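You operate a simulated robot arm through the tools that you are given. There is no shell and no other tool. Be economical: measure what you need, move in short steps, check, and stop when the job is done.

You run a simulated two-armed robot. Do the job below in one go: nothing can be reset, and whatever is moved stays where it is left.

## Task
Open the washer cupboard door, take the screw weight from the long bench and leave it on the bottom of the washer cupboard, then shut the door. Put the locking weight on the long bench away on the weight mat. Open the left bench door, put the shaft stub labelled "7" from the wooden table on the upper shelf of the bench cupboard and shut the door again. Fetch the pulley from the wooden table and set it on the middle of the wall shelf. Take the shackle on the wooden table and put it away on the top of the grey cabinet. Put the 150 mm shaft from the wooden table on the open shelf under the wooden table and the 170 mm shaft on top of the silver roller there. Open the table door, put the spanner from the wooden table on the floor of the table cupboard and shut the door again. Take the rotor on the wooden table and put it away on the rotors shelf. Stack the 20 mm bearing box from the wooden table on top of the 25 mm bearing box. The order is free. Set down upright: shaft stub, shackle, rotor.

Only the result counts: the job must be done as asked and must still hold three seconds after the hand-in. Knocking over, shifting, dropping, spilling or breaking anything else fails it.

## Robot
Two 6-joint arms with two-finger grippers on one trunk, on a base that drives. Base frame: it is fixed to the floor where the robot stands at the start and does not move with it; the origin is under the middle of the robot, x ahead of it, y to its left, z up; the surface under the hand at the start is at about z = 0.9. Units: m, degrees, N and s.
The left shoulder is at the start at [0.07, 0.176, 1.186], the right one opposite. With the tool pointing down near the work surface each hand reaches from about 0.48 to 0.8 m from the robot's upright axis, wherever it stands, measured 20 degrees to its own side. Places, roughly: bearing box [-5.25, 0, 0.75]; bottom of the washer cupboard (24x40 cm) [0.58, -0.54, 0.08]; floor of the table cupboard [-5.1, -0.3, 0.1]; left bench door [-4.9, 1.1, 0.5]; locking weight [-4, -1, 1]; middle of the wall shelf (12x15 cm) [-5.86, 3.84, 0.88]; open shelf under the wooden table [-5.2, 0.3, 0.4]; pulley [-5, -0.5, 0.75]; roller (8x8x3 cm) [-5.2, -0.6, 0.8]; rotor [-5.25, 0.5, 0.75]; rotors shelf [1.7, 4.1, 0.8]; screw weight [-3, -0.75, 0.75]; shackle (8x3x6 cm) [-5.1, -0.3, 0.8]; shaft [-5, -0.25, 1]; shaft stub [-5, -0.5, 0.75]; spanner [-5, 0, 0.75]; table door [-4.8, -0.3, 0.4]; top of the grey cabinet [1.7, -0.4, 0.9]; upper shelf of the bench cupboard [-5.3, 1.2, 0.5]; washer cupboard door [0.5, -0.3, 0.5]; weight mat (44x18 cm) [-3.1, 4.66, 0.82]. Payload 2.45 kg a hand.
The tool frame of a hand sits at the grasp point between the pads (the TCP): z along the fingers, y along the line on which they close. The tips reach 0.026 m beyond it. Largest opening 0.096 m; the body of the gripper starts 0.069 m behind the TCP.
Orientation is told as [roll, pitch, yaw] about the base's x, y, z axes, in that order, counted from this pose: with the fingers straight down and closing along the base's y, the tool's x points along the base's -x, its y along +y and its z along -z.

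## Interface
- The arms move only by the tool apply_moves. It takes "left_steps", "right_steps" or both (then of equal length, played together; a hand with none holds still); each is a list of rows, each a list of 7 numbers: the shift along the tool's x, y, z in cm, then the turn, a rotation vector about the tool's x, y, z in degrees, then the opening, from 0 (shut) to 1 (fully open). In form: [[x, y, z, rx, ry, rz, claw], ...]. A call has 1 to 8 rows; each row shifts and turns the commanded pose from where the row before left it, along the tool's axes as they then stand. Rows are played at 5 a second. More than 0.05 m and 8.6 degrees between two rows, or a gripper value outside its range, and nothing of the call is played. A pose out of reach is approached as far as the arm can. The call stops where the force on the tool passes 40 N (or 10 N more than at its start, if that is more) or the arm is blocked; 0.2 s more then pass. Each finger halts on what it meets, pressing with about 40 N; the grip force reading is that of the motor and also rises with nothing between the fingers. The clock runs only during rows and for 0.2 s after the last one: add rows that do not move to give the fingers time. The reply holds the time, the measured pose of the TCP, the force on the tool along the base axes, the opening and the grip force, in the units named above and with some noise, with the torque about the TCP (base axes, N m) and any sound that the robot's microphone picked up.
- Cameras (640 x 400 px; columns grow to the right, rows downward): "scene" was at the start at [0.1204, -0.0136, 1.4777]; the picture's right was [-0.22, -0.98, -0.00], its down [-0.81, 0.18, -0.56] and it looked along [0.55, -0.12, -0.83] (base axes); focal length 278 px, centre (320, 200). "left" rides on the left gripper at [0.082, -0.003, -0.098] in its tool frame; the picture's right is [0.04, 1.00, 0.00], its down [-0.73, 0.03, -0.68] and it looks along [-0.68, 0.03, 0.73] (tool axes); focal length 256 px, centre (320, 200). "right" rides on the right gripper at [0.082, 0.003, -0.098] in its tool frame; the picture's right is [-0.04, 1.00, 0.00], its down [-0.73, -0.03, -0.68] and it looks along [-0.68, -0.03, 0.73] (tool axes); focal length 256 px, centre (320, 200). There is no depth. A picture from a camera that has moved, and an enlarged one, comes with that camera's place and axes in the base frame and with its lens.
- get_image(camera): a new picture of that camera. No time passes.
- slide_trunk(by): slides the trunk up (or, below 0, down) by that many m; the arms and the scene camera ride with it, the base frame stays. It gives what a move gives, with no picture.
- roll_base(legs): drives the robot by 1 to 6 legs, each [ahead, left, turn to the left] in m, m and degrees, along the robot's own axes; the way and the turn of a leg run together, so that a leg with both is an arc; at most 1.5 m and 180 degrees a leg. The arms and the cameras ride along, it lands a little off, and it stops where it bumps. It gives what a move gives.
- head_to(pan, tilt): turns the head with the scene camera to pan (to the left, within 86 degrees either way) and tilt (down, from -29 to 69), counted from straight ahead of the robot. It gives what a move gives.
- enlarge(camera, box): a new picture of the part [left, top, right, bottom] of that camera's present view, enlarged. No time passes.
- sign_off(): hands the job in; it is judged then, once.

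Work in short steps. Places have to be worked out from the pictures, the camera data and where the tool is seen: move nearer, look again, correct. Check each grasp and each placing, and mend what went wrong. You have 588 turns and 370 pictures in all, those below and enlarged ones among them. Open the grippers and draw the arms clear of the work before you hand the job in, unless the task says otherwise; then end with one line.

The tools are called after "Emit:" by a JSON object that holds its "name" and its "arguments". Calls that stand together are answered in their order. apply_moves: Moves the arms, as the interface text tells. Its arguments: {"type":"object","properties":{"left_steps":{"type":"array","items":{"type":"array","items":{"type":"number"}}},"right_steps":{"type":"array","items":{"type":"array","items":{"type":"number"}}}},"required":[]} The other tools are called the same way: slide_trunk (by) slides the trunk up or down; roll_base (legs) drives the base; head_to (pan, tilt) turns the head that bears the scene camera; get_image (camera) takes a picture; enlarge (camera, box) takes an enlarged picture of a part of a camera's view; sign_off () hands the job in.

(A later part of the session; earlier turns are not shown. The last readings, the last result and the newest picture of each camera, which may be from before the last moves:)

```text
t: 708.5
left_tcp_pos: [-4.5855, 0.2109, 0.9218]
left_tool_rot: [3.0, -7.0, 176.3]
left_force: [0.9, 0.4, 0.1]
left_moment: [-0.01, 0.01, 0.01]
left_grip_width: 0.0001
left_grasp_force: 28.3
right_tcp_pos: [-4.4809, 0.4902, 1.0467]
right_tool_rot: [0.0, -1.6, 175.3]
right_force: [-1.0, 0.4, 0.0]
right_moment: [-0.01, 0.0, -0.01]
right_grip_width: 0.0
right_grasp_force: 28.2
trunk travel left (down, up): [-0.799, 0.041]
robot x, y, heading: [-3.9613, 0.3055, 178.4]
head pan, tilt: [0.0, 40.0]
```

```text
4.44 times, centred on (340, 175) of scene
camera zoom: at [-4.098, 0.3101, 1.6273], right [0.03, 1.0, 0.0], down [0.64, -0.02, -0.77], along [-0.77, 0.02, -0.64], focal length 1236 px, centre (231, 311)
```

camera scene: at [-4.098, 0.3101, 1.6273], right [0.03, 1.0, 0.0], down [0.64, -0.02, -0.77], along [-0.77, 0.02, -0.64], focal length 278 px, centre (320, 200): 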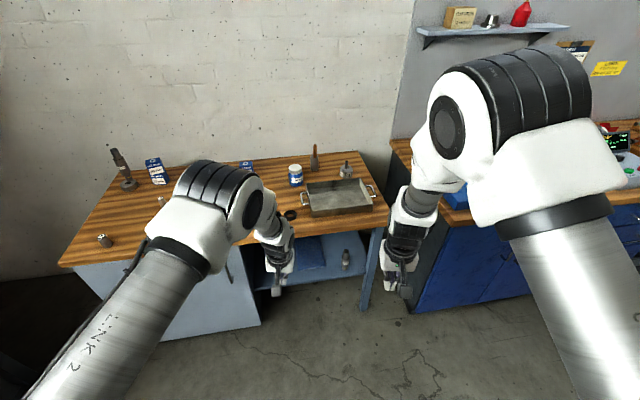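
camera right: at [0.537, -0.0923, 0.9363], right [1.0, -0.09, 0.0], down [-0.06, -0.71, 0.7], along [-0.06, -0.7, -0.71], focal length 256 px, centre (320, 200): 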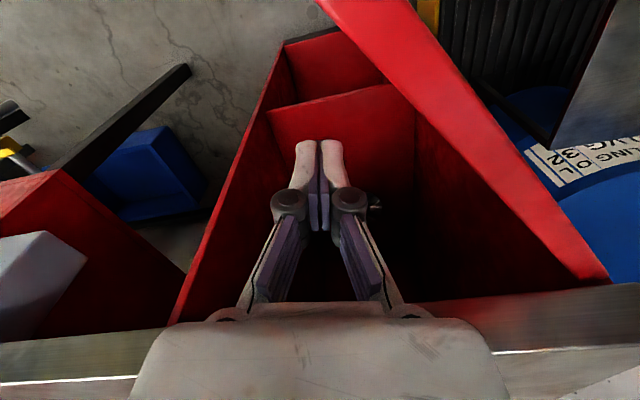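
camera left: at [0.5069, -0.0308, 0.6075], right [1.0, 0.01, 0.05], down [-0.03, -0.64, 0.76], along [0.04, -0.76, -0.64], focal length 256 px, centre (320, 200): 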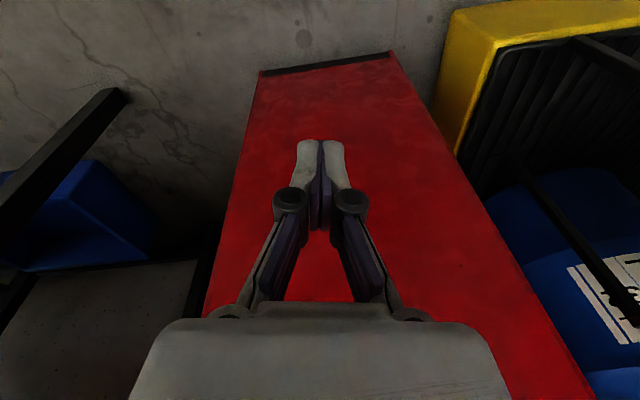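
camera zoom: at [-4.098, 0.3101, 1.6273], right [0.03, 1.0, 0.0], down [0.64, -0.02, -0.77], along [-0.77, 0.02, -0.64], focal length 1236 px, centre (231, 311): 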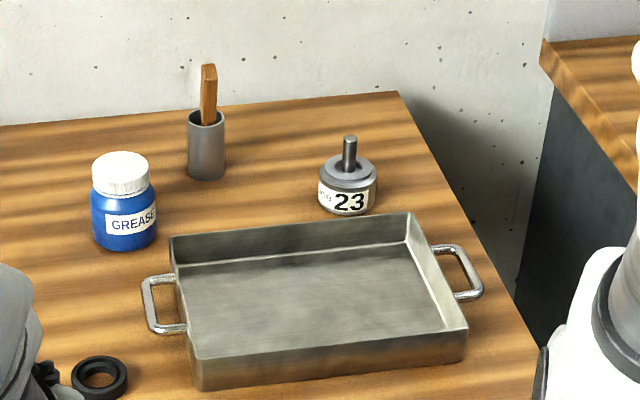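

Rotor "JOB 23" at (-5.281,0.479). I straighten both hands (vertical) and extend the right one.

Emit:
{"name": "apply_moves", "arguments": {"right_steps": [[-3, 0, 1, 0, 0, 0, 0.75], [-3, 0, 1, 0, 0, 0, 0.75], [-3, 0, 1, 0, 0, 0, 0.75], [-3, 0, 1, 0, 1.6, 0, 0.75], [-3, 0, 0, 0, 0, -3, 0.75], [-3, 0, 0, 0, 0, 0, 0.75]], "left_steps": [[-1, 0, -2, 3, 0, 0, 0.7], [-1, 0, -2, 0, 3.5, 0, 0.7], [-1, 0, -2, 0, 3.5, 0, 0.7], [-1, 0, -1, 0, 0, 0, 0.7], [-1, 0, 0, 0, 0, -2, 0.7], [-1, 0, 0, 0, 0, 0, 0.7]]}}

```text
t: 709.9
left_tcp_pos: [-4.6396, 0.2153, 0.9932]
left_tool_rot: [0.1, 0.1, 178.4]
left_force: [-0.4, -0.1, 0.4]
left_moment: [0.0, -0.03, 0.0]
left_grip_width: 0.0673
left_grasp_force: 0.1
right_tcp_pos: [-4.6621, 0.5009, 1.0105]
right_tool_rot: [0.1, 0.0, 178.3]
right_force: [0.7, 0.9, 0.6]
right_moment: [0.0, 0.01, 0.02]
right_grip_width: 0.072
right_grasp_force: 0.1
trunk travel left (down, up): [-0.799, 0.041]
robot x, y, heading: [-3.9641, 0.3033, 178.1]
head pan, tilt: [0.0, 40.0]
```

Both hands are good. Get the shackle with the left hand.

Emit:
{"name": "roll_base", "arguments": {"legs": [[0, 0, 1.7], [0, 0.52, 0], [0.42, 0, 0]]}}

Emit:
{"name": "get_image", "arguments": {"camera": "left"}}

```text
t: 715.5
left_tcp_pos: [-5.0495, -0.3376, 0.9942]
left_tool_rot: [0.2, 0.0, -179.9]
left_force: [-0.6, 0.1, 0.3]
left_moment: [-0.01, 0.0, 0.0]
left_grip_width: 0.067
left_grasp_force: 0.1
right_tcp_pos: [-5.081, -0.0514, 1.012]
right_tool_rot: [0.0, 0.0, -180.0]
right_force: [0.3, 1.1, 0.2]
right_moment: [0.01, 0.02, 0.0]
right_grip_width: 0.0722
right_grasp_force: 0.0
trunk travel left (down, up): [-0.799, 0.041]
robot x, y, heading: [-4.3802, -0.2269, -180.0]
head pan, tilt: [0.0, 40.0]
```

```text
141 pictures are left
camera left: at [-4.9663, -0.3342, 1.0916], right [0.04, -1.0, 0.0], down [-0.73, -0.03, 0.68], along [-0.68, -0.03, -0.73], focal length 256 px, centre (320, 200)
```

left: 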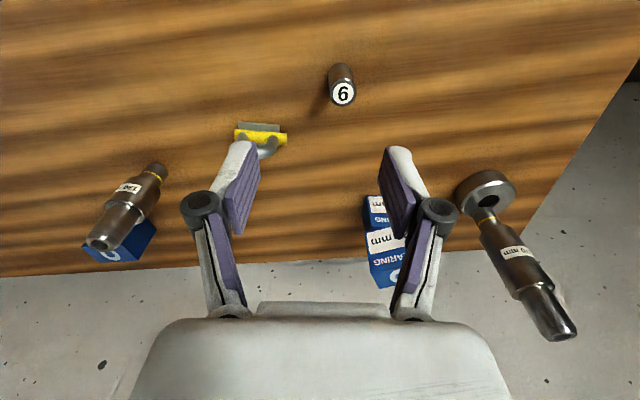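

Emit:
{"name": "roll_base", "arguments": {"legs": [[0.076, -0.068, 0]]}}

Emit:
{"name": "slide_trunk", "arguments": {"by": -0.06}}

Emit:
{"name": "get_image", "arguments": {"camera": "left"}}

```text
t: 716.6
left_tcp_pos: [-5.1218, -0.2714, 0.9941]
left_tool_rot: [0.0, 0.0, -179.9]
left_force: [-0.7, 0.3, 0.6]
left_moment: [-0.02, 0.04, -0.01]
left_grip_width: 0.0671
left_grasp_force: 0.1
right_tcp_pos: [-5.1553, 0.0151, 1.0107]
right_tool_rot: [-0.2, -0.1, -180.0]
right_force: [1.2, 0.3, 0.5]
right_moment: [0.02, 0.03, -0.07]
right_grip_width: 0.0721
right_grasp_force: 0.1
trunk travel left (down, up): [-0.799, 0.041]
robot x, y, heading: [-4.4523, -0.1608, -180.1]
head pan, tilt: [0.0, 40.0]
```

```text
t: 717.6
left_tcp_pos: [-5.1225, -0.271, 0.9336]
left_tool_rot: [0.0, 0.0, -179.9]
left_force: [-0.2, 0.9, 0.3]
left_moment: [-0.01, -0.01, 0.02]
left_grip_width: 0.0672
left_grasp_force: 0.1
right_tcp_pos: [-5.1548, 0.015, 0.9516]
right_tool_rot: [0.0, 0.0, -179.9]
right_force: [0.5, -0.5, 0.0]
right_moment: [-0.01, -0.04, 0.01]
right_grip_width: 0.0722
right_grasp_force: 0.1
trunk travel left (down, up): [-0.739, 0.101]
robot x, y, heading: [-4.4516, -0.1645, -179.8]
head pan, tilt: [0.0, 40.0]
```

```text
140 pictures are left
camera left: at [-5.0408, -0.2678, 1.0317], right [0.04, -1.0, 0.0], down [-0.73, -0.03, 0.68], along [-0.68, -0.03, -0.73], focal length 256 px, centre (320, 200)
```

left: 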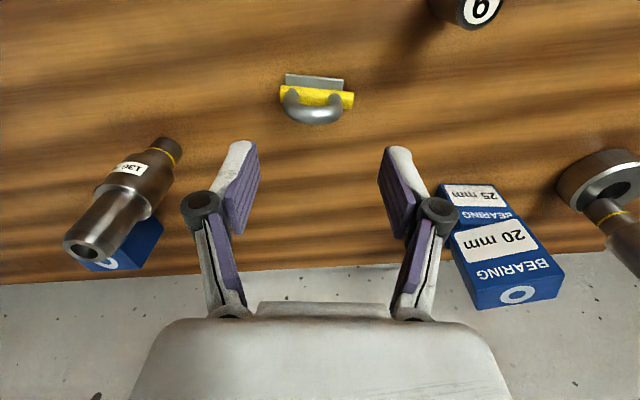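

Aligned. Lower 8.4 cm, close on the bow, lift.

Emit:
{"name": "slide_trunk", "arguments": {"by": -0.083}}

Emit:
{"name": "apply_moves", "arguments": {"left_steps": [[0, 0, 0, 0, 0, 0, 0], [0, 0, 0, 0, 0, 0, 0], [0, 0, 0, 0, 0, 0, 0]]}}

Emit:
{"name": "get_image", "arguments": {"camera": "left"}}

```text
t: 718.8
left_tcp_pos: [-5.1241, -0.2703, 0.8507]
left_tool_rot: [0.1, 0.0, -179.8]
left_force: [0.6, -0.6, -0.2]
left_moment: [0.03, 0.01, -0.01]
left_grip_width: 0.0673
left_grasp_force: 0.0
right_tcp_pos: [-5.1555, 0.0162, 0.8675]
right_tool_rot: [-0.1, 0.0, -179.9]
right_force: [-0.4, 0.6, -0.7]
right_moment: [0.03, 0.01, -0.03]
right_grip_width: 0.0721
right_grasp_force: 0.0
trunk travel left (down, up): [-0.656, 0.184]
robot x, y, heading: [-4.4536, -0.1622, -180.0]
head pan, tilt: [0.0, 40.0]
```

```text
t: 719.6
left_tcp_pos: [-5.1243, -0.2706, 0.8516]
left_tool_rot: [0.0, 0.0, -179.9]
left_force: [-3.3, 0.8, 8.0]
left_moment: [0.04, 0.09, 0.01]
left_grip_width: 0.0488
left_grasp_force: 40.0
right_tcp_pos: [-5.1539, 0.0155, 0.8684]
right_tool_rot: [0.0, 0.0, -179.8]
right_force: [-0.2, -0.1, 0.1]
right_moment: [-0.04, -0.03, -0.03]
right_grip_width: 0.0719
right_grasp_force: 0.0
trunk travel left (down, up): [-0.656, 0.184]
robot x, y, heading: [-4.4513, -0.157, -180.0]
head pan, tilt: [0.0, 40.0]
```

```text
139 pictures are left
camera left: at [-5.0414, -0.2671, 0.9489], right [0.04, -1.0, 0.0], down [-0.73, -0.03, 0.68], along [-0.68, -0.03, -0.73], focal length 256 px, centre (320, 200)
```

left: 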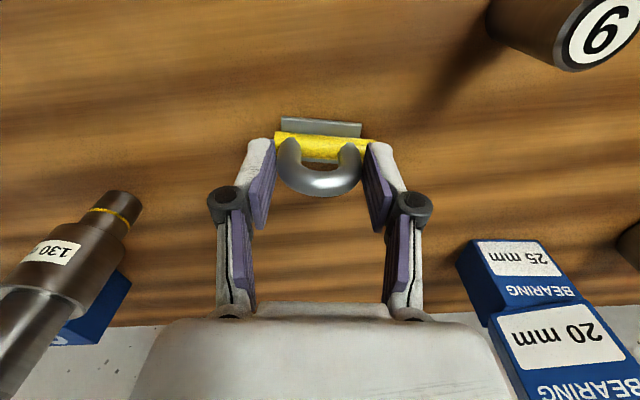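

Emit:
{"name": "slide_trunk", "arguments": {"by": 0.18}}

Emit:
{"name": "get_image", "arguments": {"camera": "left"}}

```text
t: 721.6
left_tcp_pos: [-5.1243, -0.2705, 1.0295]
left_tool_rot: [0.0, 0.1, -179.9]
left_force: [-0.5, 0.0, -2.1]
left_moment: [0.02, 0.03, 0.01]
left_grip_width: 0.0491
left_grasp_force: 40.9
right_tcp_pos: [-5.1562, 0.0161, 1.0472]
right_tool_rot: [0.0, 0.0, -179.9]
right_force: [0.3, 0.1, -0.5]
right_moment: [-0.01, -0.02, 0.01]
right_grip_width: 0.0721
right_grasp_force: 0.0
trunk travel left (down, up): [-0.836, 0.004]
robot x, y, heading: [-4.4518, -0.1573, -180.0]
head pan, tilt: [0.0, 40.0]
```

```text
138 pictures are left
camera left: at [-5.0421, -0.2674, 1.1277], right [0.04, -1.0, 0.0], down [-0.73, -0.03, 0.68], along [-0.68, -0.03, -0.74], focal length 256 px, centre (320, 200)
```

left: 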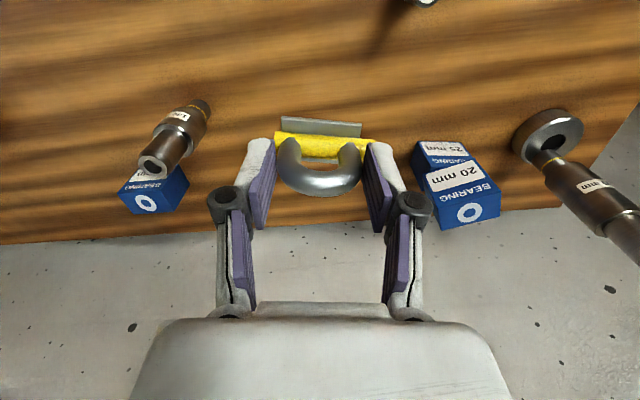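

Shackle held. Now the rotor with the right hand.

Emit:
{"name": "roll_base", "arguments": {"legs": [[-0.05, -0.46, 0], [0.1, 0, 0]]}}

Emit:
{"name": "get_image", "arguments": {"camera": "right"}}

```text
t: 725.1
left_tcp_pos: [-5.1723, 0.1813, 1.0308]
left_tool_rot: [0.1, 0.1, -179.4]
left_force: [0.6, 0.7, -2.0]
left_moment: [0.01, 0.0, -0.01]
left_grip_width: 0.0489
left_grasp_force: 39.9
right_tcp_pos: [-5.2063, 0.4678, 1.0481]
right_tool_rot: [0.0, -0.1, -179.5]
right_force: [0.3, -0.5, 0.5]
right_moment: [-0.02, 0.02, 0.0]
right_grip_width: 0.0719
right_grasp_force: 0.1
trunk travel left (down, up): [-0.836, 0.004]
robot x, y, heading: [-4.5025, 0.2928, -179.6]
head pan, tilt: [0.0, 40.0]
```

```text
137 pictures are left
camera right: at [-5.1259, 0.4644, 1.1463], right [-0.03, -1.0, 0.0], down [-0.73, 0.02, 0.68], along [-0.68, 0.02, -0.73], focal length 256 px, centre (320, 200)
```

right: 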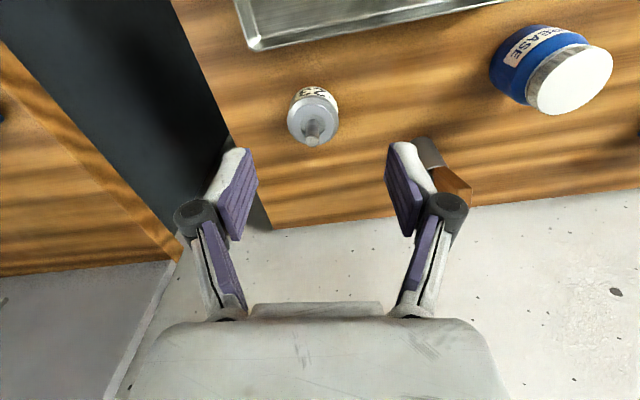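

Rotor at (-5.265,0.476), body ≈6.5 cm wide. Open fully, move over it.

Emit:
{"name": "apply_moves", "arguments": {"right_steps": [[0, 0, 0, 0, 0, 0, 1], [0, 0, 0, 0, 0, 0, 1]]}}

Emit:
{"name": "roll_base", "arguments": {"legs": [[0.055, -0.008, 0]]}}

Emit:
{"name": "slide_trunk", "arguments": {"by": -0.1}}

Emit:
{"name": "get_image", "arguments": {"camera": "right"}}

```text
t: 725.7
left_tcp_pos: [-5.1739, 0.1803, 1.0312]
left_tool_rot: [0.1, 0.0, -179.3]
left_force: [0.2, 0.5, -1.9]
left_moment: [0.03, -0.01, -0.01]
left_grip_width: 0.0491
left_grasp_force: 39.7
right_tcp_pos: [-5.2074, 0.4669, 1.0487]
right_tool_rot: [0.0, -0.1, -179.3]
right_force: [0.3, 0.1, -0.8]
right_moment: [0.01, -0.01, 0.0]
right_grip_width: 0.0958
right_grasp_force: 0.1
trunk travel left (down, up): [-0.836, 0.004]
robot x, y, heading: [-4.505, 0.2985, -179.8]
head pan, tilt: [0.0, 40.0]
```

```text
t: 726.7
left_tcp_pos: [-5.224, 0.1867, 1.035]
left_tool_rot: [-0.1, -0.3, -179.4]
left_force: [1.2, 0.3, -1.4]
left_moment: [-0.01, 0.06, 0.0]
left_grip_width: 0.0491
left_grasp_force: 40.3
right_tcp_pos: [-5.2581, 0.4734, 1.0516]
right_tool_rot: [-0.1, -0.4, -179.4]
right_force: [0.7, -0.5, 1.5]
right_moment: [-0.01, 0.05, -0.03]
right_grip_width: 0.096
right_grasp_force: 0.1
trunk travel left (down, up): [-0.836, 0.004]
robot x, y, heading: [-4.56, 0.3045, -179.4]
head pan, tilt: [0.0, 40.0]
```

```text
t: 728.0
left_tcp_pos: [-5.2277, 0.1879, 0.9329]
left_tool_rot: [0.1, -0.1, -179.4]
left_force: [0.2, -3.3, 28.3]
left_moment: [0.26, 0.04, 0.02]
left_grip_width: 0.0496
left_grasp_force: 39.9
right_tcp_pos: [-5.2611, 0.4745, 0.9501]
right_tool_rot: [-0.1, -0.2, -179.4]
right_force: [0.5, -0.1, -0.3]
right_moment: [-0.03, -0.04, 0.01]
right_grip_width: 0.096
right_grasp_force: 0.0
trunk travel left (down, up): [-0.736, 0.104]
robot x, y, heading: [-4.5589, 0.3027, -179.8]
head pan, tilt: [0.0, 40.0]
```

```text
136 pictures are left
camera right: at [-5.1807, 0.4715, 1.0466], right [-0.03, -1.0, 0.0], down [-0.73, 0.02, 0.68], along [-0.68, 0.02, -0.73], focal length 256 px, centre (320, 200)
```

right: 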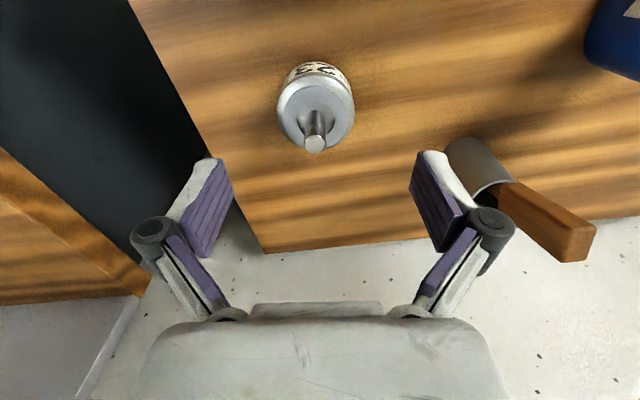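

The shackle touched the grease bottle. Raise at once, and lift/move the left hand away.

Emit:
{"name": "slide_trunk", "arguments": {"by": 0.04}}

Emit:
{"name": "apply_moves", "arguments": {"left_steps": [[0, 0, -3, 0, 0, 0, 0], [0, 0, -3, 0, 0, 0, 0], [1.5, 0, -3, 0, 0, 0, 0], [1.5, 0, -2, 0, 0, 0, 0]]}}

Emit:
{"name": "get_image", "arguments": {"camera": "left"}}

```text
t: 728.9
left_tcp_pos: [-5.2294, 0.1873, 0.9691]
left_tool_rot: [0.0, 0.2, -179.4]
left_force: [0.7, 0.5, -0.9]
left_moment: [0.01, -0.04, -0.05]
left_grip_width: 0.0491
left_grasp_force: 39.9
right_tcp_pos: [-5.2633, 0.4733, 0.9875]
right_tool_rot: [0.1, 0.0, -179.4]
right_force: [-0.8, -0.4, 0.1]
right_moment: [0.03, -0.03, -0.03]
right_grip_width: 0.0961
right_grasp_force: 0.1
trunk travel left (down, up): [-0.776, 0.064]
robot x, y, heading: [-4.5568, 0.3051, -179.8]
head pan, tilt: [0.0, 40.0]
```

```text
t: 729.9
left_tcp_pos: [-5.1977, 0.1879, 1.0839]
left_tool_rot: [0.2, -0.1, -179.5]
left_force: [0.5, 0.7, -1.4]
left_moment: [0.01, 0.02, -0.01]
left_grip_width: 0.0488
left_grasp_force: 40.1
right_tcp_pos: [-5.262, 0.4743, 0.9885]
right_tool_rot: [-0.1, -0.1, -179.4]
right_force: [1.4, 0.0, -0.4]
right_moment: [0.01, 0.03, -0.01]
right_grip_width: 0.0961
right_grasp_force: 0.1
trunk travel left (down, up): [-0.776, 0.064]
robot x, y, heading: [-4.5567, 0.304, -179.5]
head pan, tilt: [0.0, 40.0]
```

```text
135 pictures are left
camera left: at [-5.1148, 0.1922, 1.181], right [0.05, -1.0, 0.0], down [-0.73, -0.04, 0.68], along [-0.68, -0.04, -0.73], focal length 256 px, centre (320, 200)
```

left: 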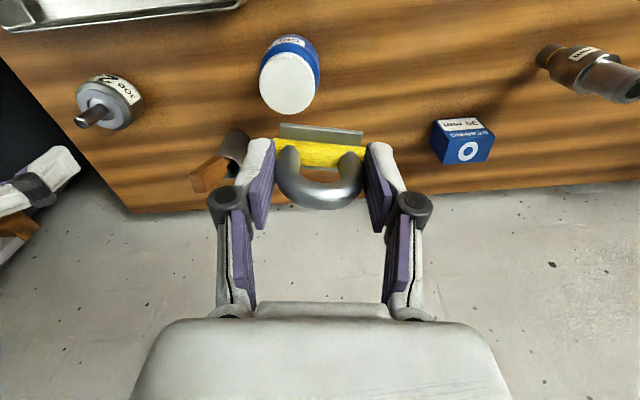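

The bottle is unmoved. I shift the left hand clear (left 12 cm), then lower for the rotor.

Emit:
{"name": "apply_moves", "arguments": {"left_steps": [[0.5, 4, 0, 0, 0, 0, 0], [0.5, 4, 0, 0, 0, 0, 0], [0.5, 3.5, 0, 0, 0, 0, 0]]}}

Emit:
{"name": "slide_trunk", "arguments": {"by": -0.1}}

Emit:
{"name": "get_image", "arguments": {"camera": "right"}}

```text
t: 730.6
left_tcp_pos: [-5.1828, 0.0725, 1.0799]
left_tool_rot: [0.0, 0.1, -179.4]
left_force: [0.4, -0.2, -1.7]
left_moment: [0.03, -0.04, -0.02]
left_grip_width: 0.0488
left_grasp_force: 39.6
right_tcp_pos: [-5.2633, 0.4732, 0.9887]
right_tool_rot: [-0.2, 0.0, -179.4]
right_force: [0.3, 0.3, -0.4]
right_moment: [0.03, -0.01, 0.03]
right_grip_width: 0.0961
right_grasp_force: 0.1
trunk travel left (down, up): [-0.776, 0.064]
robot x, y, heading: [-4.5574, 0.3043, -179.6]
head pan, tilt: [0.0, 40.0]
```

```text
t: 732.0
left_tcp_pos: [-5.1825, 0.074, 0.9809]
left_tool_rot: [0.2, 0.1, -179.4]
left_force: [-0.4, 0.6, -1.6]
left_moment: [-0.02, 0.03, 0.02]
left_grip_width: 0.049
left_grasp_force: 40.1
right_tcp_pos: [-5.2632, 0.475, 0.8877]
right_tool_rot: [0.1, 0.0, -179.4]
right_force: [-0.6, 0.2, 0.6]
right_moment: [-0.01, -0.02, 0.02]
right_grip_width: 0.096
right_grasp_force: 0.0
trunk travel left (down, up): [-0.676, 0.164]
robot x, y, heading: [-4.5567, 0.3029, -179.4]
head pan, tilt: [0.0, 40.0]
```

```text
134 pictures are left
camera right: at [-5.1822, 0.4716, 0.9853], right [-0.03, -1.0, 0.0], down [-0.73, 0.02, 0.68], along [-0.68, 0.02, -0.73], focal length 256 px, centre (320, 200)
```

right: 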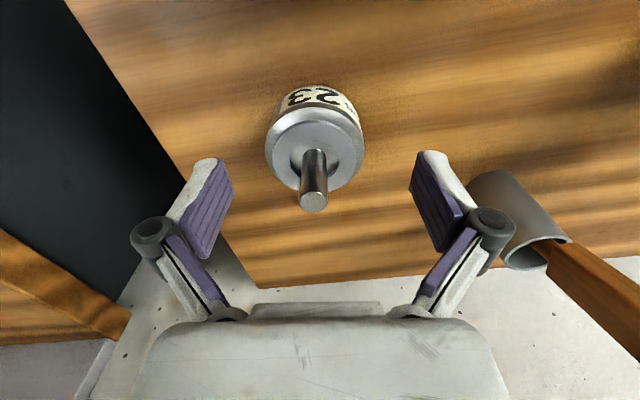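

Emit:
{"name": "apply_moves", "arguments": {"right_steps": [[-1.2, 0, 0, 0, 0, 0, 1], [0, 0, 0, 0, 0, 0, 1]]}}

Emit:
{"name": "slide_trunk", "arguments": {"by": -0.05}}

Emit:
{"name": "get_image", "arguments": {"camera": "right"}}

```text
t: 732.6
left_tcp_pos: [-5.1822, 0.0745, 0.9788]
left_tool_rot: [0.1, 0.1, -179.4]
left_force: [-0.8, 0.9, -1.3]
left_moment: [0.04, 0.01, -0.01]
left_grip_width: 0.0487
left_grasp_force: 40.2
right_tcp_pos: [-5.2752, 0.4761, 0.8882]
right_tool_rot: [0.0, 0.0, -179.5]
right_force: [-0.4, -0.4, 0.1]
right_moment: [0.01, 0.01, -0.01]
right_grip_width: 0.0962
right_grasp_force: 0.0
trunk travel left (down, up): [-0.676, 0.164]
robot x, y, heading: [-4.5537, 0.3027, -179.5]
head pan, tilt: [0.0, 40.0]
```

```text
t: 733.5
left_tcp_pos: [-5.1823, 0.0744, 0.9313]
left_tool_rot: [0.2, 0.1, -179.3]
left_force: [-0.2, 0.7, -2.1]
left_moment: [-0.01, 0.03, -0.02]
left_grip_width: 0.049
left_grasp_force: 40.0
right_tcp_pos: [-5.2765, 0.4748, 0.8394]
right_tool_rot: [0.0, 0.0, -179.4]
right_force: [-0.2, 0.1, 0.6]
right_moment: [0.01, 0.0, 0.02]
right_grip_width: 0.096
right_grasp_force: 0.0
trunk travel left (down, up): [-0.626, 0.214]
robot x, y, heading: [-4.5559, 0.301, -179.4]
head pan, tilt: [0.0, 40.0]
```

```text
133 pictures are left
camera right: at [-5.1946, 0.4723, 0.935], right [-0.03, -1.0, 0.0], down [-0.73, 0.02, 0.68], along [-0.68, 0.02, -0.73], focal length 256 px, centre (320, 200)
```

right: 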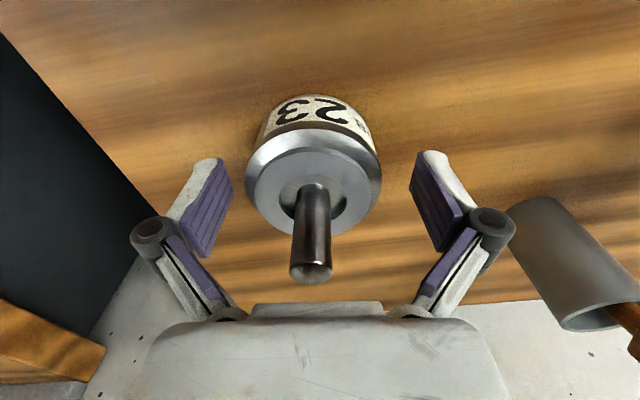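

Emit:
{"name": "slide_trunk", "arguments": {"by": -0.007}}

Emit:
{"name": "apply_moves", "arguments": {"right_steps": [[0, 0, 0, 0, 0, 0, 0], [0, 0, 0, 0, 0, 0, 0], [0, 0, 0, 0, 0, 0, 0]]}}

Emit:
{"name": "slide_trunk", "arguments": {"by": 0.2}}

Emit:
{"name": "get_image", "arguments": {"camera": "right"}}

```text
t: 734.1
left_tcp_pos: [-5.1831, 0.0742, 0.9242]
left_tool_rot: [0.1, 0.1, -179.4]
left_force: [-0.9, 0.3, -0.7]
left_moment: [-0.01, -0.01, 0.01]
left_grip_width: 0.0489
left_grasp_force: 39.9
right_tcp_pos: [-5.2759, 0.4746, 0.8296]
right_tool_rot: [0.0, -0.1, -179.4]
right_force: [0.1, 0.5, -0.6]
right_moment: [-0.02, 0.02, 0.02]
right_grip_width: 0.0959
right_grasp_force: 0.0
trunk travel left (down, up): [-0.619, 0.221]
robot x, y, heading: [-4.5547, 0.3, -179.6]
head pan, tilt: [0.0, 40.0]
```

```text
t: 734.9
left_tcp_pos: [-5.1814, 0.074, 0.924]
left_tool_rot: [0.0, 0.0, -179.4]
left_force: [-0.5, 0.4, -1.3]
left_moment: [0.01, -0.02, -0.01]
left_grip_width: 0.0492
left_grasp_force: 39.8
right_tcp_pos: [-5.2749, 0.4751, 0.8314]
right_tool_rot: [0.1, -0.1, -179.4]
right_force: [-6.2, 4.7, 10.8]
right_moment: [-0.19, -0.37, 0.01]
right_grip_width: 0.0654
right_grasp_force: 40.7
trunk travel left (down, up): [-0.619, 0.221]
robot x, y, heading: [-4.5583, 0.3033, -179.3]
head pan, tilt: [0.0, 40.0]
```

```text
t: 737.0
left_tcp_pos: [-5.1846, 0.0735, 1.1233]
left_tool_rot: [0.1, 0.2, -179.4]
left_force: [0.1, -0.2, -2.4]
left_moment: [-0.01, -0.01, -0.02]
left_grip_width: 0.0486
left_grasp_force: 40.2
right_tcp_pos: [-5.2771, 0.4752, 1.0278]
right_tool_rot: [-0.1, 0.1, -179.3]
right_force: [-0.9, 0.3, -9.0]
right_moment: [-0.01, 0.0, 0.02]
right_grip_width: 0.0656
right_grasp_force: 40.3
trunk travel left (down, up): [-0.819, 0.021]
robot x, y, heading: [-4.5552, 0.3025, -179.5]
head pan, tilt: [0.0, 40.0]
```

```text
132 pictures are left
camera right: at [-5.1963, 0.4725, 1.1267], right [-0.03, -1.0, 0.0], down [-0.73, 0.02, 0.68], along [-0.68, 0.02, -0.74], focal length 256 px, centre (320, 200)
```

right: 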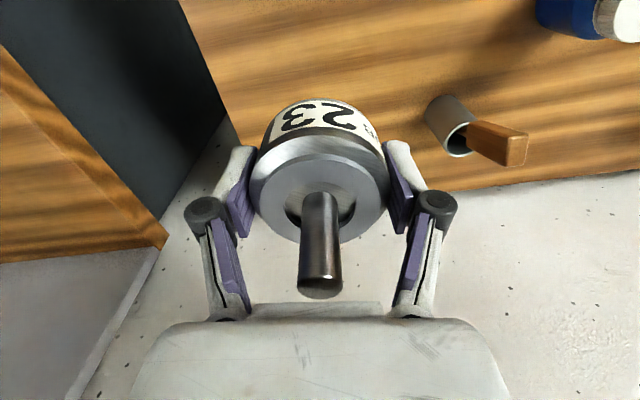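

Rotor held. Drive: back off, turn around, go east then north to the rotor rack.

Emit:
{"name": "roll_base", "arguments": {"legs": [[-0.6, 0, 0], [0, 0, -180], [1.5, 0, 0], [1.5, 0, 0], [1.5, 0, 0]]}}

```text
t: 769.2
left_tcp_pos: [1.2384, 0.6982, 1.1221]
left_tool_rot: [0.1, 0.2, 2.3]
left_force: [-0.5, -0.8, -1.8]
left_moment: [0.02, 0.02, 0.01]
left_grip_width: 0.0485
left_grasp_force: 40.2
right_tcp_pos: [1.3443, 0.3015, 1.0302]
right_tool_rot: [-0.1, 0.1, 2.2]
right_force: [-0.1, 1.1, -9.0]
right_moment: [-0.01, 0.01, -0.01]
right_grip_width: 0.0652
right_grasp_force: 40.3
trunk travel left (down, up): [-0.819, 0.021]
robot x, y, heading: [0.6202, 0.4502, 2.2]
head pan, tilt: [0.0, 40.0]
```

I'm near the grey cabinet, so I place the shackle first: turn to face it and look.

Emit:
{"name": "roll_base", "arguments": {"legs": [[0.75, 0.2, -2], [0, 0, -90]]}}

Emit:
{"name": "head_to", "arguments": {"pan": 5, "tilt": 40}}

Emit:
{"name": "get_image", "arguments": {"camera": "scene"}}

```text
t: 777.2
left_tcp_pos: [1.5887, 0.0361, 1.1234]
left_tool_rot: [0.1, 0.3, -89.8]
left_force: [0.7, 0.6, -1.5]
left_moment: [0.02, 0.01, 0.02]
left_grip_width: 0.0485
left_grasp_force: 40.0
right_tcp_pos: [1.187, -0.054, 1.0292]
right_tool_rot: [-0.1, 0.1, -89.8]
right_force: [0.1, 1.3, -8.8]
right_moment: [0.01, -0.01, 0.0]
right_grip_width: 0.0652
right_grasp_force: 40.0
trunk travel left (down, up): [-0.819, 0.021]
robot x, y, heading: [1.3646, 0.6597, -90.1]
head pan, tilt: [0.0, 40.0]
```

```text
t: 777.9
left_tcp_pos: [1.5872, 0.0348, 1.1224]
left_tool_rot: [0.2, 0.3, -89.8]
left_force: [-0.4, -0.9, -1.7]
left_moment: [0.05, 0.02, 0.0]
left_grip_width: 0.0489
left_grasp_force: 39.9
right_tcp_pos: [1.1879, -0.0555, 1.03]
right_tool_rot: [0.0, 0.0, -89.8]
right_force: [-0.1, -1.0, -9.9]
right_moment: [0.02, 0.01, 0.03]
right_grip_width: 0.0655
right_grasp_force: 39.2
trunk travel left (down, up): [-0.819, 0.021]
robot x, y, heading: [1.3614, 0.6668, -89.9]
head pan, tilt: [5.0, 40.0]
```

```text
131 pictures are left
camera scene: at [1.3709, 0.5273, 1.6471], right [-1.0, -0.09, 0.0], down [-0.06, 0.64, -0.77], along [0.07, -0.76, -0.64], focal length 278 px, centre (320, 200)
```

scene: 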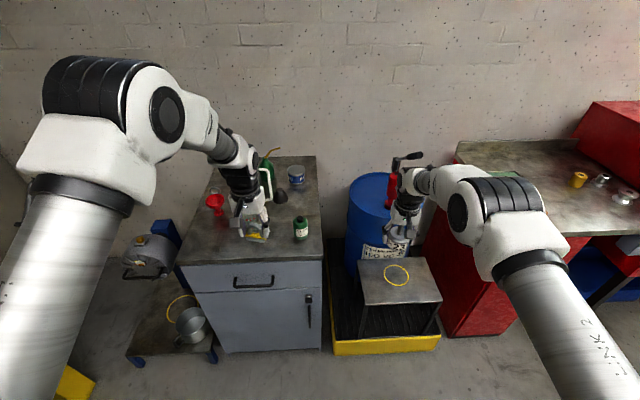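

Emit:
{"name": "enlarge", "arguments": {"camera": "scene", "box": [170, 140, 340, 270]}}

```text
3.08 times, centred on (255, 205) of scene
camera zoom: at [1.3709, 0.5273, 1.6471], right [-1.0, -0.09, 0.0], down [-0.06, 0.64, -0.77], along [0.07, -0.76, -0.64], focal length 855 px, centre (520, 185)
```

zoom: 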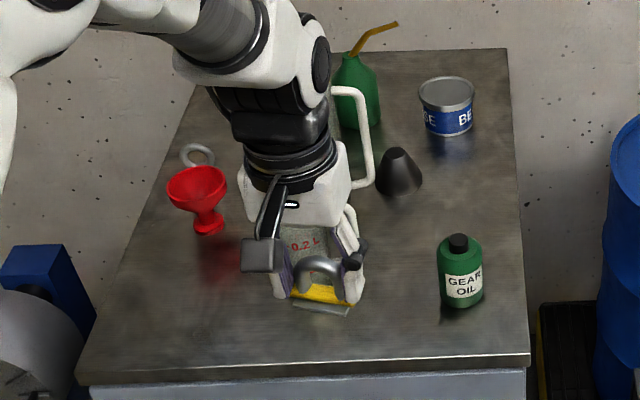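

I look with the left wrist camera for the jug and free space.

Emit:
{"name": "get_image", "arguments": {"camera": "left"}}

```text
129 pictures are left
camera left: at [1.5853, 0.1162, 1.2204], right [1.0, 0.04, 0.0], down [0.03, -0.74, 0.68], along [0.03, -0.68, -0.74], focal length 256 px, centre (320, 200)
```

left: 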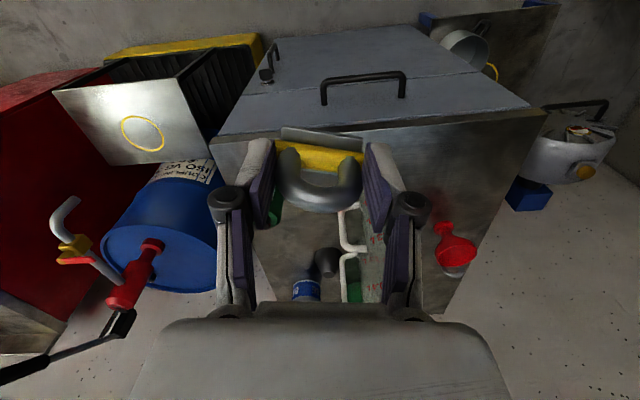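

Plan: set the shackle at ≈(1.60,−0.10) in the free front strip. The drum tap is near the right hand's path, so I retract the right hand first.

Emit:
{"name": "apply_moves", "arguments": {"right_steps": [[3.2, 0, 0, 0, 0, 0, 0], [3.2, 0, 0, 0, 0, 0, 0], [3.2, 0, 0, 0, 0, 0, 0], [3.2, 0, 0, 0, 0, 0, 0]]}}

Emit:
{"name": "roll_base", "arguments": {"legs": [[0.135, 0.015, 0]]}}

Emit:
{"name": "apply_moves", "arguments": {"left_steps": [[0, 0, 4, 0, 0, 0, 0], [0, 0, 4, 0, 0, 0, 0], [0, 0, 4, 0, 0, 0, 0]]}}

Emit:
{"name": "get_image", "arguments": {"camera": "left"}}

Emit:
{"name": "get_image", "arguments": {"camera": "scene"}}

```text
t: 778.9
left_tcp_pos: [1.5886, 0.0355, 1.1247]
left_tool_rot: [0.0, 0.1, -89.7]
left_force: [0.3, 0.0, -1.5]
left_moment: [-0.01, -0.01, -0.01]
left_grip_width: 0.0486
left_grasp_force: 39.9
right_tcp_pos: [1.1876, 0.0737, 1.0289]
right_tool_rot: [0.0, -0.1, -89.8]
right_force: [0.2, 1.0, -8.6]
right_moment: [0.01, 0.0, 0.01]
right_grip_width: 0.0656
right_grasp_force: 39.9
trunk travel left (down, up): [-0.819, 0.021]
robot x, y, heading: [1.3619, 0.6632, -89.9]
head pan, tilt: [5.0, 40.0]
```

```text
t: 780.2
left_tcp_pos: [1.6031, -0.096, 1.1233]
left_tool_rot: [0.1, 0.0, -89.7]
left_force: [-0.7, -0.2, -1.8]
left_moment: [0.01, 0.01, 0.0]
left_grip_width: 0.0486
left_grasp_force: 40.0
right_tcp_pos: [1.2023, -0.0594, 1.0294]
right_tool_rot: [0.0, -0.2, -89.8]
right_force: [-0.3, 0.6, -8.9]
right_moment: [0.01, 0.0, 0.04]
right_grip_width: 0.0655
right_grasp_force: 39.9
trunk travel left (down, up): [-0.819, 0.021]
robot x, y, heading: [1.3778, 0.5278, -90.0]
head pan, tilt: [5.0, 40.0]
```

```text
t: 781.0
left_tcp_pos: [1.6046, -0.0984, 1.0019]
left_tool_rot: [0.1, 0.2, -89.9]
left_force: [-0.7, 0.7, -1.6]
left_moment: [0.02, 0.01, -0.01]
left_grip_width: 0.0487
left_grasp_force: 39.8
right_tcp_pos: [1.2019, -0.0621, 1.0277]
right_tool_rot: [0.1, 0.2, -89.8]
right_force: [0.4, -0.6, -8.8]
right_moment: [0.07, -0.01, -0.01]
right_grip_width: 0.0655
right_grasp_force: 39.9
trunk travel left (down, up): [-0.819, 0.021]
robot x, y, heading: [1.3787, 0.5274, -89.8]
head pan, tilt: [5.0, 40.0]
```

```text
128 pictures are left
camera left: at [1.6014, -0.0165, 1.0995], right [1.0, 0.04, 0.0], down [0.03, -0.74, 0.68], along [0.03, -0.68, -0.74], focal length 256 px, centre (320, 200)
```

left: 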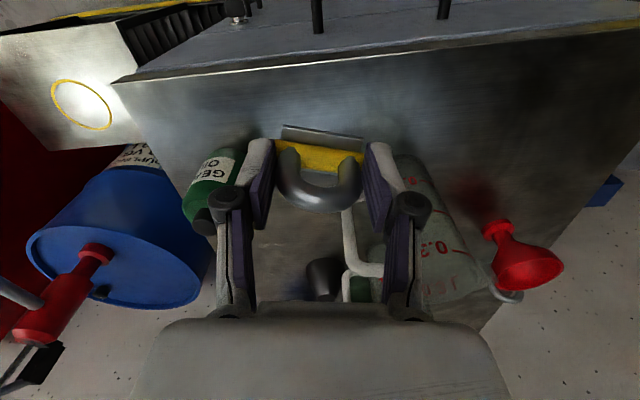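

```text
127 pictures are left
camera scene: at [1.3869, 0.3917, 1.6469], right [-1.0, -0.09, 0.0], down [-0.06, 0.64, -0.76], along [0.07, -0.76, -0.65], focal length 278 px, centre (320, 200)
```

scene: 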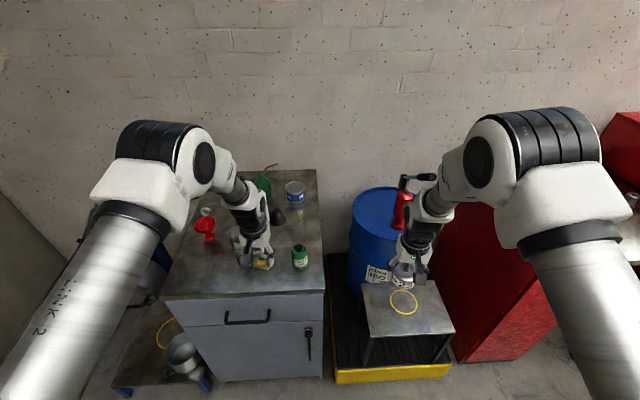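

Between gear oil and jug; shift 2 cm toward the oil side and lower.

Emit:
{"name": "roll_base", "arguments": {"legs": [[0, -0.018, 0]]}}

Emit:
{"name": "apply_moves", "arguments": {"left_steps": [[0, 0, 2, 0, 0, 0, 0], [0, 0, 1, 0, 0, 0, 0], [0, 0, 0.5, 0, 0, 0, 0]]}}

Emit:
{"name": "get_image", "arguments": {"camera": "left"}}

```text
t: 781.8
left_tcp_pos: [1.5902, -0.0954, 1.003]
left_tool_rot: [-0.2, 0.1, -89.6]
left_force: [0.9, -1.0, -2.1]
left_moment: [-0.01, 0.08, -0.01]
left_grip_width: 0.0488
left_grasp_force: 39.8
right_tcp_pos: [1.1892, -0.0615, 1.0301]
right_tool_rot: [-0.3, 0.0, -89.7]
right_force: [1.1, -0.5, -9.4]
right_moment: [0.06, 0.05, 0.03]
right_grip_width: 0.0653
right_grasp_force: 39.3
trunk travel left (down, up): [-0.819, 0.021]
robot x, y, heading: [1.3614, 0.5296, -90.1]
head pan, tilt: [5.0, 40.0]
```

```text
t: 782.5
left_tcp_pos: [1.5872, -0.0958, 0.9691]
left_tool_rot: [0.1, 0.0, -89.6]
left_force: [-0.2, -0.2, -1.1]
left_moment: [-0.04, -0.01, 0.0]
left_grip_width: 0.0485
left_grasp_force: 40.1
right_tcp_pos: [1.1853, -0.0601, 1.0284]
right_tool_rot: [0.1, 0.1, -89.8]
right_force: [-0.1, 0.5, -9.5]
right_moment: [0.0, -0.03, 0.01]
right_grip_width: 0.0655
right_grasp_force: 39.8
trunk travel left (down, up): [-0.819, 0.021]
robot x, y, heading: [1.3594, 0.5286, -89.7]
head pan, tilt: [5.0, 40.0]
```

```text
126 pictures are left
camera left: at [1.5834, -0.014, 1.0665], right [1.0, 0.05, 0.0], down [0.03, -0.73, 0.68], along [0.03, -0.68, -0.74], focal length 256 px, centre (320, 200)
```

left: 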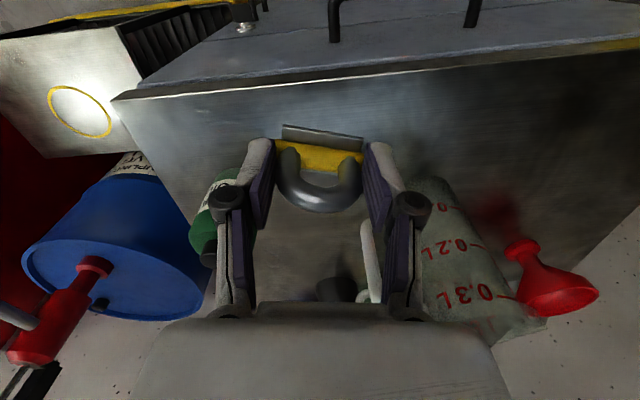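

Emit:
{"name": "apply_moves", "arguments": {"left_steps": [[0, 0, 0.5, 0, 0, 0, 0], [0, 0, 0.4, 0, 0, 0, 0]]}}

Emit:
{"name": "apply_moves", "arguments": {"left_steps": [[0, 0, 0.4, 0, 0, 0, 0], [0, 0, 0.4, 0, 0, 0, 0]]}}

Emit:
{"name": "apply_moves", "arguments": {"left_steps": [[0, 0, 0.4, 0, 0, 0, 0], [0, 0, 0.3, 0, 0, 0, 0]]}}

```text
t: 783.1
left_tcp_pos: [1.5872, -0.094, 0.959]
left_tool_rot: [0.1, 0.2, -89.8]
left_force: [0.4, 0.5, -1.1]
left_moment: [0.0, 0.01, 0.02]
left_grip_width: 0.0486
left_grasp_force: 40.2
right_tcp_pos: [1.1846, -0.0603, 1.0295]
right_tool_rot: [0.0, 0.1, -89.7]
right_force: [-0.9, -0.1, -9.2]
right_moment: [0.02, 0.02, 0.01]
right_grip_width: 0.0653
right_grasp_force: 40.4
trunk travel left (down, up): [-0.819, 0.021]
robot x, y, heading: [1.3608, 0.5309, -89.9]
head pan, tilt: [5.0, 40.0]
```

```text
t: 783.8
left_tcp_pos: [1.5867, -0.0948, 0.9524]
left_tool_rot: [0.1, 0.1, -89.7]
left_force: [-0.1, -0.2, -1.1]
left_moment: [0.03, 0.0, 0.03]
left_grip_width: 0.0485
left_grasp_force: 39.9
right_tcp_pos: [1.1851, -0.0614, 1.0288]
right_tool_rot: [0.0, 0.1, -89.8]
right_force: [-0.5, 0.0, -8.5]
right_moment: [0.03, -0.02, 0.01]
right_grip_width: 0.0654
right_grasp_force: 40.1
trunk travel left (down, up): [-0.819, 0.021]
robot x, y, heading: [1.3599, 0.531, -89.4]
head pan, tilt: [5.0, 40.0]
```

```text
t: 784.4
left_tcp_pos: [1.5863, -0.0936, 0.9444]
left_tool_rot: [0.1, 0.2, -89.8]
left_force: [-0.3, 0.4, -1.6]
left_moment: [0.01, -0.01, -0.02]
left_grip_width: 0.0484
left_grasp_force: 39.9
right_tcp_pos: [1.186, -0.061, 1.0296]
right_tool_rot: [0.0, 0.1, -89.8]
right_force: [0.3, 0.3, -9.5]
right_moment: [0.0, 0.01, 0.0]
right_grip_width: 0.0655
right_grasp_force: 39.4
trunk travel left (down, up): [-0.819, 0.021]
robot x, y, heading: [1.3593, 0.5272, -89.5]
head pan, tilt: [5.0, 40.0]
```

Emit:
{"name": "apply_moves", "arguments": {"left_steps": [[0, 0, 0.4, 0, 0, 0, 0], [0, 0, 0.3, 0, 0, 0, 0]]}}

Emit:
{"name": "apply_moves", "arguments": {"left_steps": [[0, 0, 0.3, 0, 0, 0, 0], [0, 0, 0.3, 0, 0, 0, 0]]}}

Emit:
{"name": "get_image", "arguments": {"camera": "left"}}

```text
t: 785.0
left_tcp_pos: [1.586, -0.0952, 0.9369]
left_tool_rot: [0.1, 0.1, -89.6]
left_force: [0.2, 0.9, -0.8]
left_moment: [0.0, 0.03, -0.01]
left_grip_width: 0.0484
left_grasp_force: 39.8
right_tcp_pos: [1.1855, -0.0604, 1.0274]
right_tool_rot: [0.0, 0.2, -89.8]
right_force: [-0.5, -0.1, -9.1]
right_moment: [0.02, -0.01, 0.0]
right_grip_width: 0.0652
right_grasp_force: 39.9
trunk travel left (down, up): [-0.819, 0.021]
robot x, y, heading: [1.3605, 0.5286, -89.8]
head pan, tilt: [5.0, 40.0]
```

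```text
t: 785.5
left_tcp_pos: [1.5865, -0.0961, 0.9312]
left_tool_rot: [0.1, 0.1, -89.8]
left_force: [0.0, -0.3, -1.4]
left_moment: [0.04, 0.01, -0.03]
left_grip_width: 0.0482
left_grasp_force: 39.8
right_tcp_pos: [1.1846, -0.0612, 1.0289]
right_tool_rot: [-0.1, 0.1, -89.7]
right_force: [-0.9, -0.3, -9.0]
right_moment: [0.04, 0.02, 0.0]
right_grip_width: 0.0652
right_grasp_force: 40.6
trunk travel left (down, up): [-0.819, 0.021]
robot x, y, heading: [1.3616, 0.531, -90.1]
head pan, tilt: [5.0, 40.0]
```

```text
125 pictures are left
camera left: at [1.5839, -0.0148, 1.0286], right [1.0, 0.05, 0.0], down [0.03, -0.74, 0.68], along [0.03, -0.68, -0.74], focal length 256 px, centre (320, 200)
```

left: 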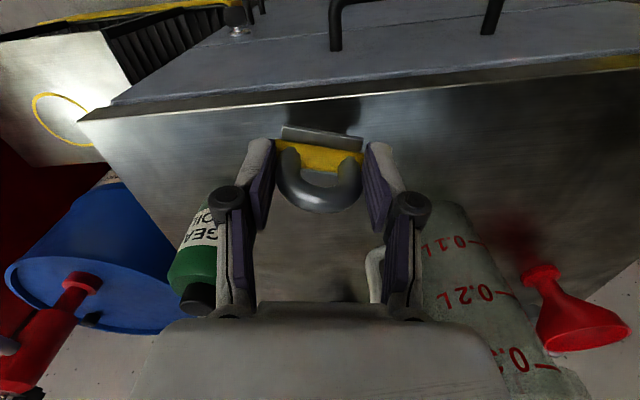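

The top is lower (≈0.86) and its front edge is only ~2 cm ahead of the shackle; I move 4 cm inward and continue down.

Emit:
{"name": "roll_base", "arguments": {"legs": [[0.04, 0, 0]]}}

Emit:
{"name": "apply_moves", "arguments": {"left_steps": [[0, 0, 0.4, 0, 0, 0, 0], [0, 0, 0.4, 0, 0, 0, 0]]}}

Emit:
{"name": "get_image", "arguments": {"camera": "left"}}

```text
t: 786.4
left_tcp_pos: [1.5869, -0.1284, 0.9362]
left_tool_rot: [0.1, -0.2, -89.7]
left_force: [0.4, 1.2, -1.8]
left_moment: [-0.03, -0.01, 0.0]
left_grip_width: 0.0485
left_grasp_force: 40.5
right_tcp_pos: [1.1861, -0.0935, 1.0326]
right_tool_rot: [0.1, -0.3, -89.7]
right_force: [-0.4, 1.0, -8.4]
right_moment: [-0.06, -0.02, 0.02]
right_grip_width: 0.0653
right_grasp_force: 39.7
trunk travel left (down, up): [-0.819, 0.021]
robot x, y, heading: [1.3618, 0.4897, -89.8]
head pan, tilt: [5.0, 40.0]
```

```text
t: 787.0
left_tcp_pos: [1.5862, -0.1309, 0.9253]
left_tool_rot: [0.1, -0.1, -89.6]
left_force: [0.5, -0.3, -2.3]
left_moment: [0.0, 0.0, -0.02]
left_grip_width: 0.0485
left_grasp_force: 39.7
right_tcp_pos: [1.1859, -0.0969, 1.0305]
right_tool_rot: [0.0, 0.1, -89.7]
right_force: [-0.6, 0.4, -8.7]
right_moment: [0.01, -0.02, -0.03]
right_grip_width: 0.0655
right_grasp_force: 40.1
trunk travel left (down, up): [-0.819, 0.021]
robot x, y, heading: [1.3639, 0.4905, -89.6]
head pan, tilt: [5.0, 40.0]
```

```text
124 pictures are left
camera left: at [1.5842, -0.0502, 1.0218], right [1.0, 0.05, 0.0], down [0.03, -0.73, 0.68], along [0.03, -0.68, -0.73], focal length 256 px, centre (320, 200)
```

left: 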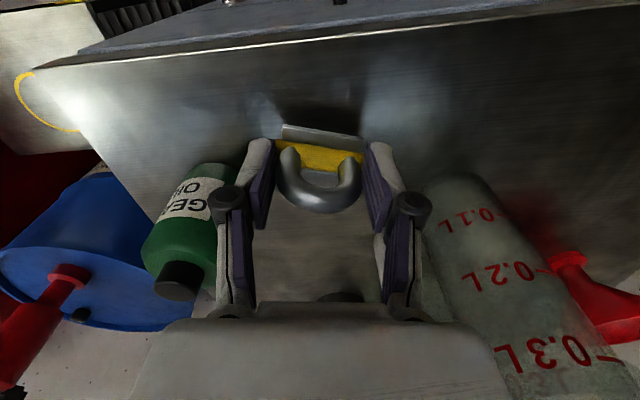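

Emit:
{"name": "roll_base", "arguments": {"legs": [[0, 0.012, 0]]}}

Emit:
{"name": "apply_moves", "arguments": {"left_steps": [[0, 0, 0.4, 0, 0, 0, 0], [0, 0, 0.4, 0, 0, 0, 0]]}}

Emit:
{"name": "apply_moves", "arguments": {"left_steps": [[0, 0, 0.4, 0, 0, 0, 0], [0, 0, 0.3, 0, 0, 0, 0]]}}

```text
t: 787.8
left_tcp_pos: [1.597, -0.1336, 0.9236]
left_tool_rot: [0.2, 0.2, -89.8]
left_force: [-0.2, 0.3, -1.6]
left_moment: [0.03, -0.04, -0.01]
left_grip_width: 0.0484
left_grasp_force: 39.8
right_tcp_pos: [1.1937, -0.1006, 1.0293]
right_tool_rot: [0.2, 0.2, -89.7]
right_force: [-0.8, 0.5, -9.7]
right_moment: [0.03, -0.04, 0.0]
right_grip_width: 0.0656
right_grasp_force: 39.8
trunk travel left (down, up): [-0.819, 0.021]
robot x, y, heading: [1.3691, 0.4914, -89.7]
head pan, tilt: [5.0, 40.0]
```

```text
t: 788.4
left_tcp_pos: [1.5978, -0.1345, 0.9154]
left_tool_rot: [0.1, 0.1, -89.7]
left_force: [-0.3, 0.5, -1.2]
left_moment: [0.01, 0.02, 0.0]
left_grip_width: 0.0487
left_grasp_force: 39.4
right_tcp_pos: [1.1963, -0.1005, 1.0274]
right_tool_rot: [-0.1, 0.2, -89.8]
right_force: [-0.5, -0.8, -10.1]
right_moment: [0.01, -0.02, -0.01]
right_grip_width: 0.0652
right_grasp_force: 40.2
trunk travel left (down, up): [-0.819, 0.021]
robot x, y, heading: [1.3704, 0.4893, -89.9]
head pan, tilt: [5.0, 40.0]
```

```text
t: 789.0
left_tcp_pos: [1.5991, -0.1347, 0.9077]
left_tool_rot: [0.1, 0.2, -89.7]
left_force: [-0.3, -0.1, -1.2]
left_moment: [0.01, 0.0, -0.01]
left_grip_width: 0.0486
left_grasp_force: 39.9
right_tcp_pos: [1.1961, -0.1011, 1.0301]
right_tool_rot: [0.0, 0.2, -89.7]
right_force: [-0.4, -0.6, -10.1]
right_moment: [0.04, 0.02, 0.01]
right_grip_width: 0.0654
right_grasp_force: 39.9
trunk travel left (down, up): [-0.819, 0.021]
robot x, y, heading: [1.3747, 0.4894, -89.9]
head pan, tilt: [5.0, 40.0]
```

Emit:
{"name": "apply_moves", "arguments": {"left_steps": [[0, 0, 0.4, 0, 0, 0, 0], [0, 0, 0.3, 0, 0, 0, 0]]}}

Emit:
{"name": "get_image", "arguments": {"camera": "left"}}

```text
t: 789.6
left_tcp_pos: [1.5986, -0.1336, 0.9035]
left_tool_rot: [0.1, -0.2, -89.7]
left_force: [3.4, -0.3, 18.0]
left_moment: [-0.48, -0.28, 0.08]
left_grip_width: 0.0484
left_grasp_force: 39.8
right_tcp_pos: [1.1961, -0.0977, 1.0308]
right_tool_rot: [0.0, 0.0, -89.7]
right_force: [-0.1, 0.0, -8.4]
right_moment: [0.01, -0.03, 0.01]
right_grip_width: 0.0651
right_grasp_force: 40.0
trunk travel left (down, up): [-0.819, 0.021]
robot x, y, heading: [1.3729, 0.4863, -89.9]
head pan, tilt: [5.0, 40.0]
```

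```text
123 pictures are left
camera left: at [1.5959, -0.0524, 1.0013], right [1.0, 0.05, 0.0], down [0.03, -0.73, 0.68], along [0.03, -0.68, -0.73], focal length 256 px, centre (320, 200)
```

left: 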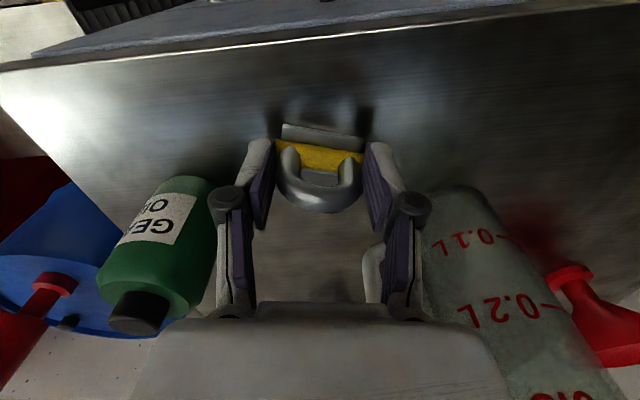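

Contact. Release and rise with the arm.

Emit:
{"name": "apply_moves", "arguments": {"left_steps": [[0, 0, 0, 0, 0, 0, 0.6], [0, 0, 0, 0, 0, 0, 0.68], [0, 0, 0, 0, 0, 0, 0.68], [0, 0, -2, 0, 0, 0, 0.68], [0, 0, -4, 0, 0, 0, 0.68], [0, 0, -4, 0, 0, 0, 0.68], [0, 0, -4, 0, 0, 0, 0.68]]}}

Emit:
{"name": "get_image", "arguments": {"camera": "left"}}

```text
t: 791.2
left_tcp_pos: [1.5982, -0.1319, 1.042]
left_tool_rot: [0.1, 0.2, -89.8]
left_force: [-0.1, 0.1, 0.8]
left_moment: [-0.03, 0.04, 0.01]
left_grip_width: 0.0656
left_grasp_force: 0.1
right_tcp_pos: [1.1965, -0.0984, 1.0299]
right_tool_rot: [0.0, 0.1, -89.6]
right_force: [0.6, -0.7, -9.2]
right_moment: [0.0, -0.02, 0.0]
right_grip_width: 0.0654
right_grasp_force: 39.7
trunk travel left (down, up): [-0.819, 0.021]
robot x, y, heading: [1.3743, 0.4912, -89.8]
head pan, tilt: [5.0, 40.0]
```

```text
122 pictures are left
camera left: at [1.5955, -0.0511, 1.1394], right [1.0, 0.05, 0.0], down [0.03, -0.74, 0.68], along [0.03, -0.68, -0.74], focal length 256 px, centre (320, 200)
```

left: 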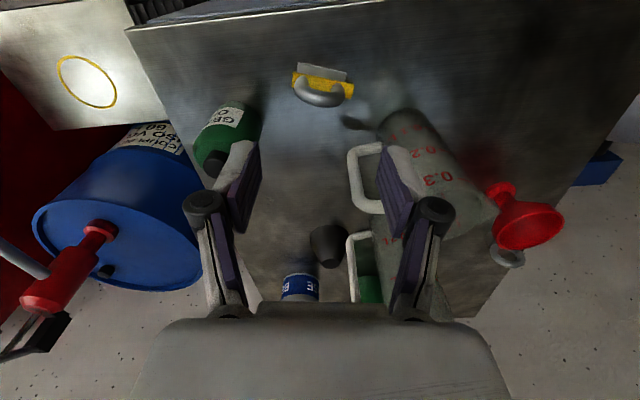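

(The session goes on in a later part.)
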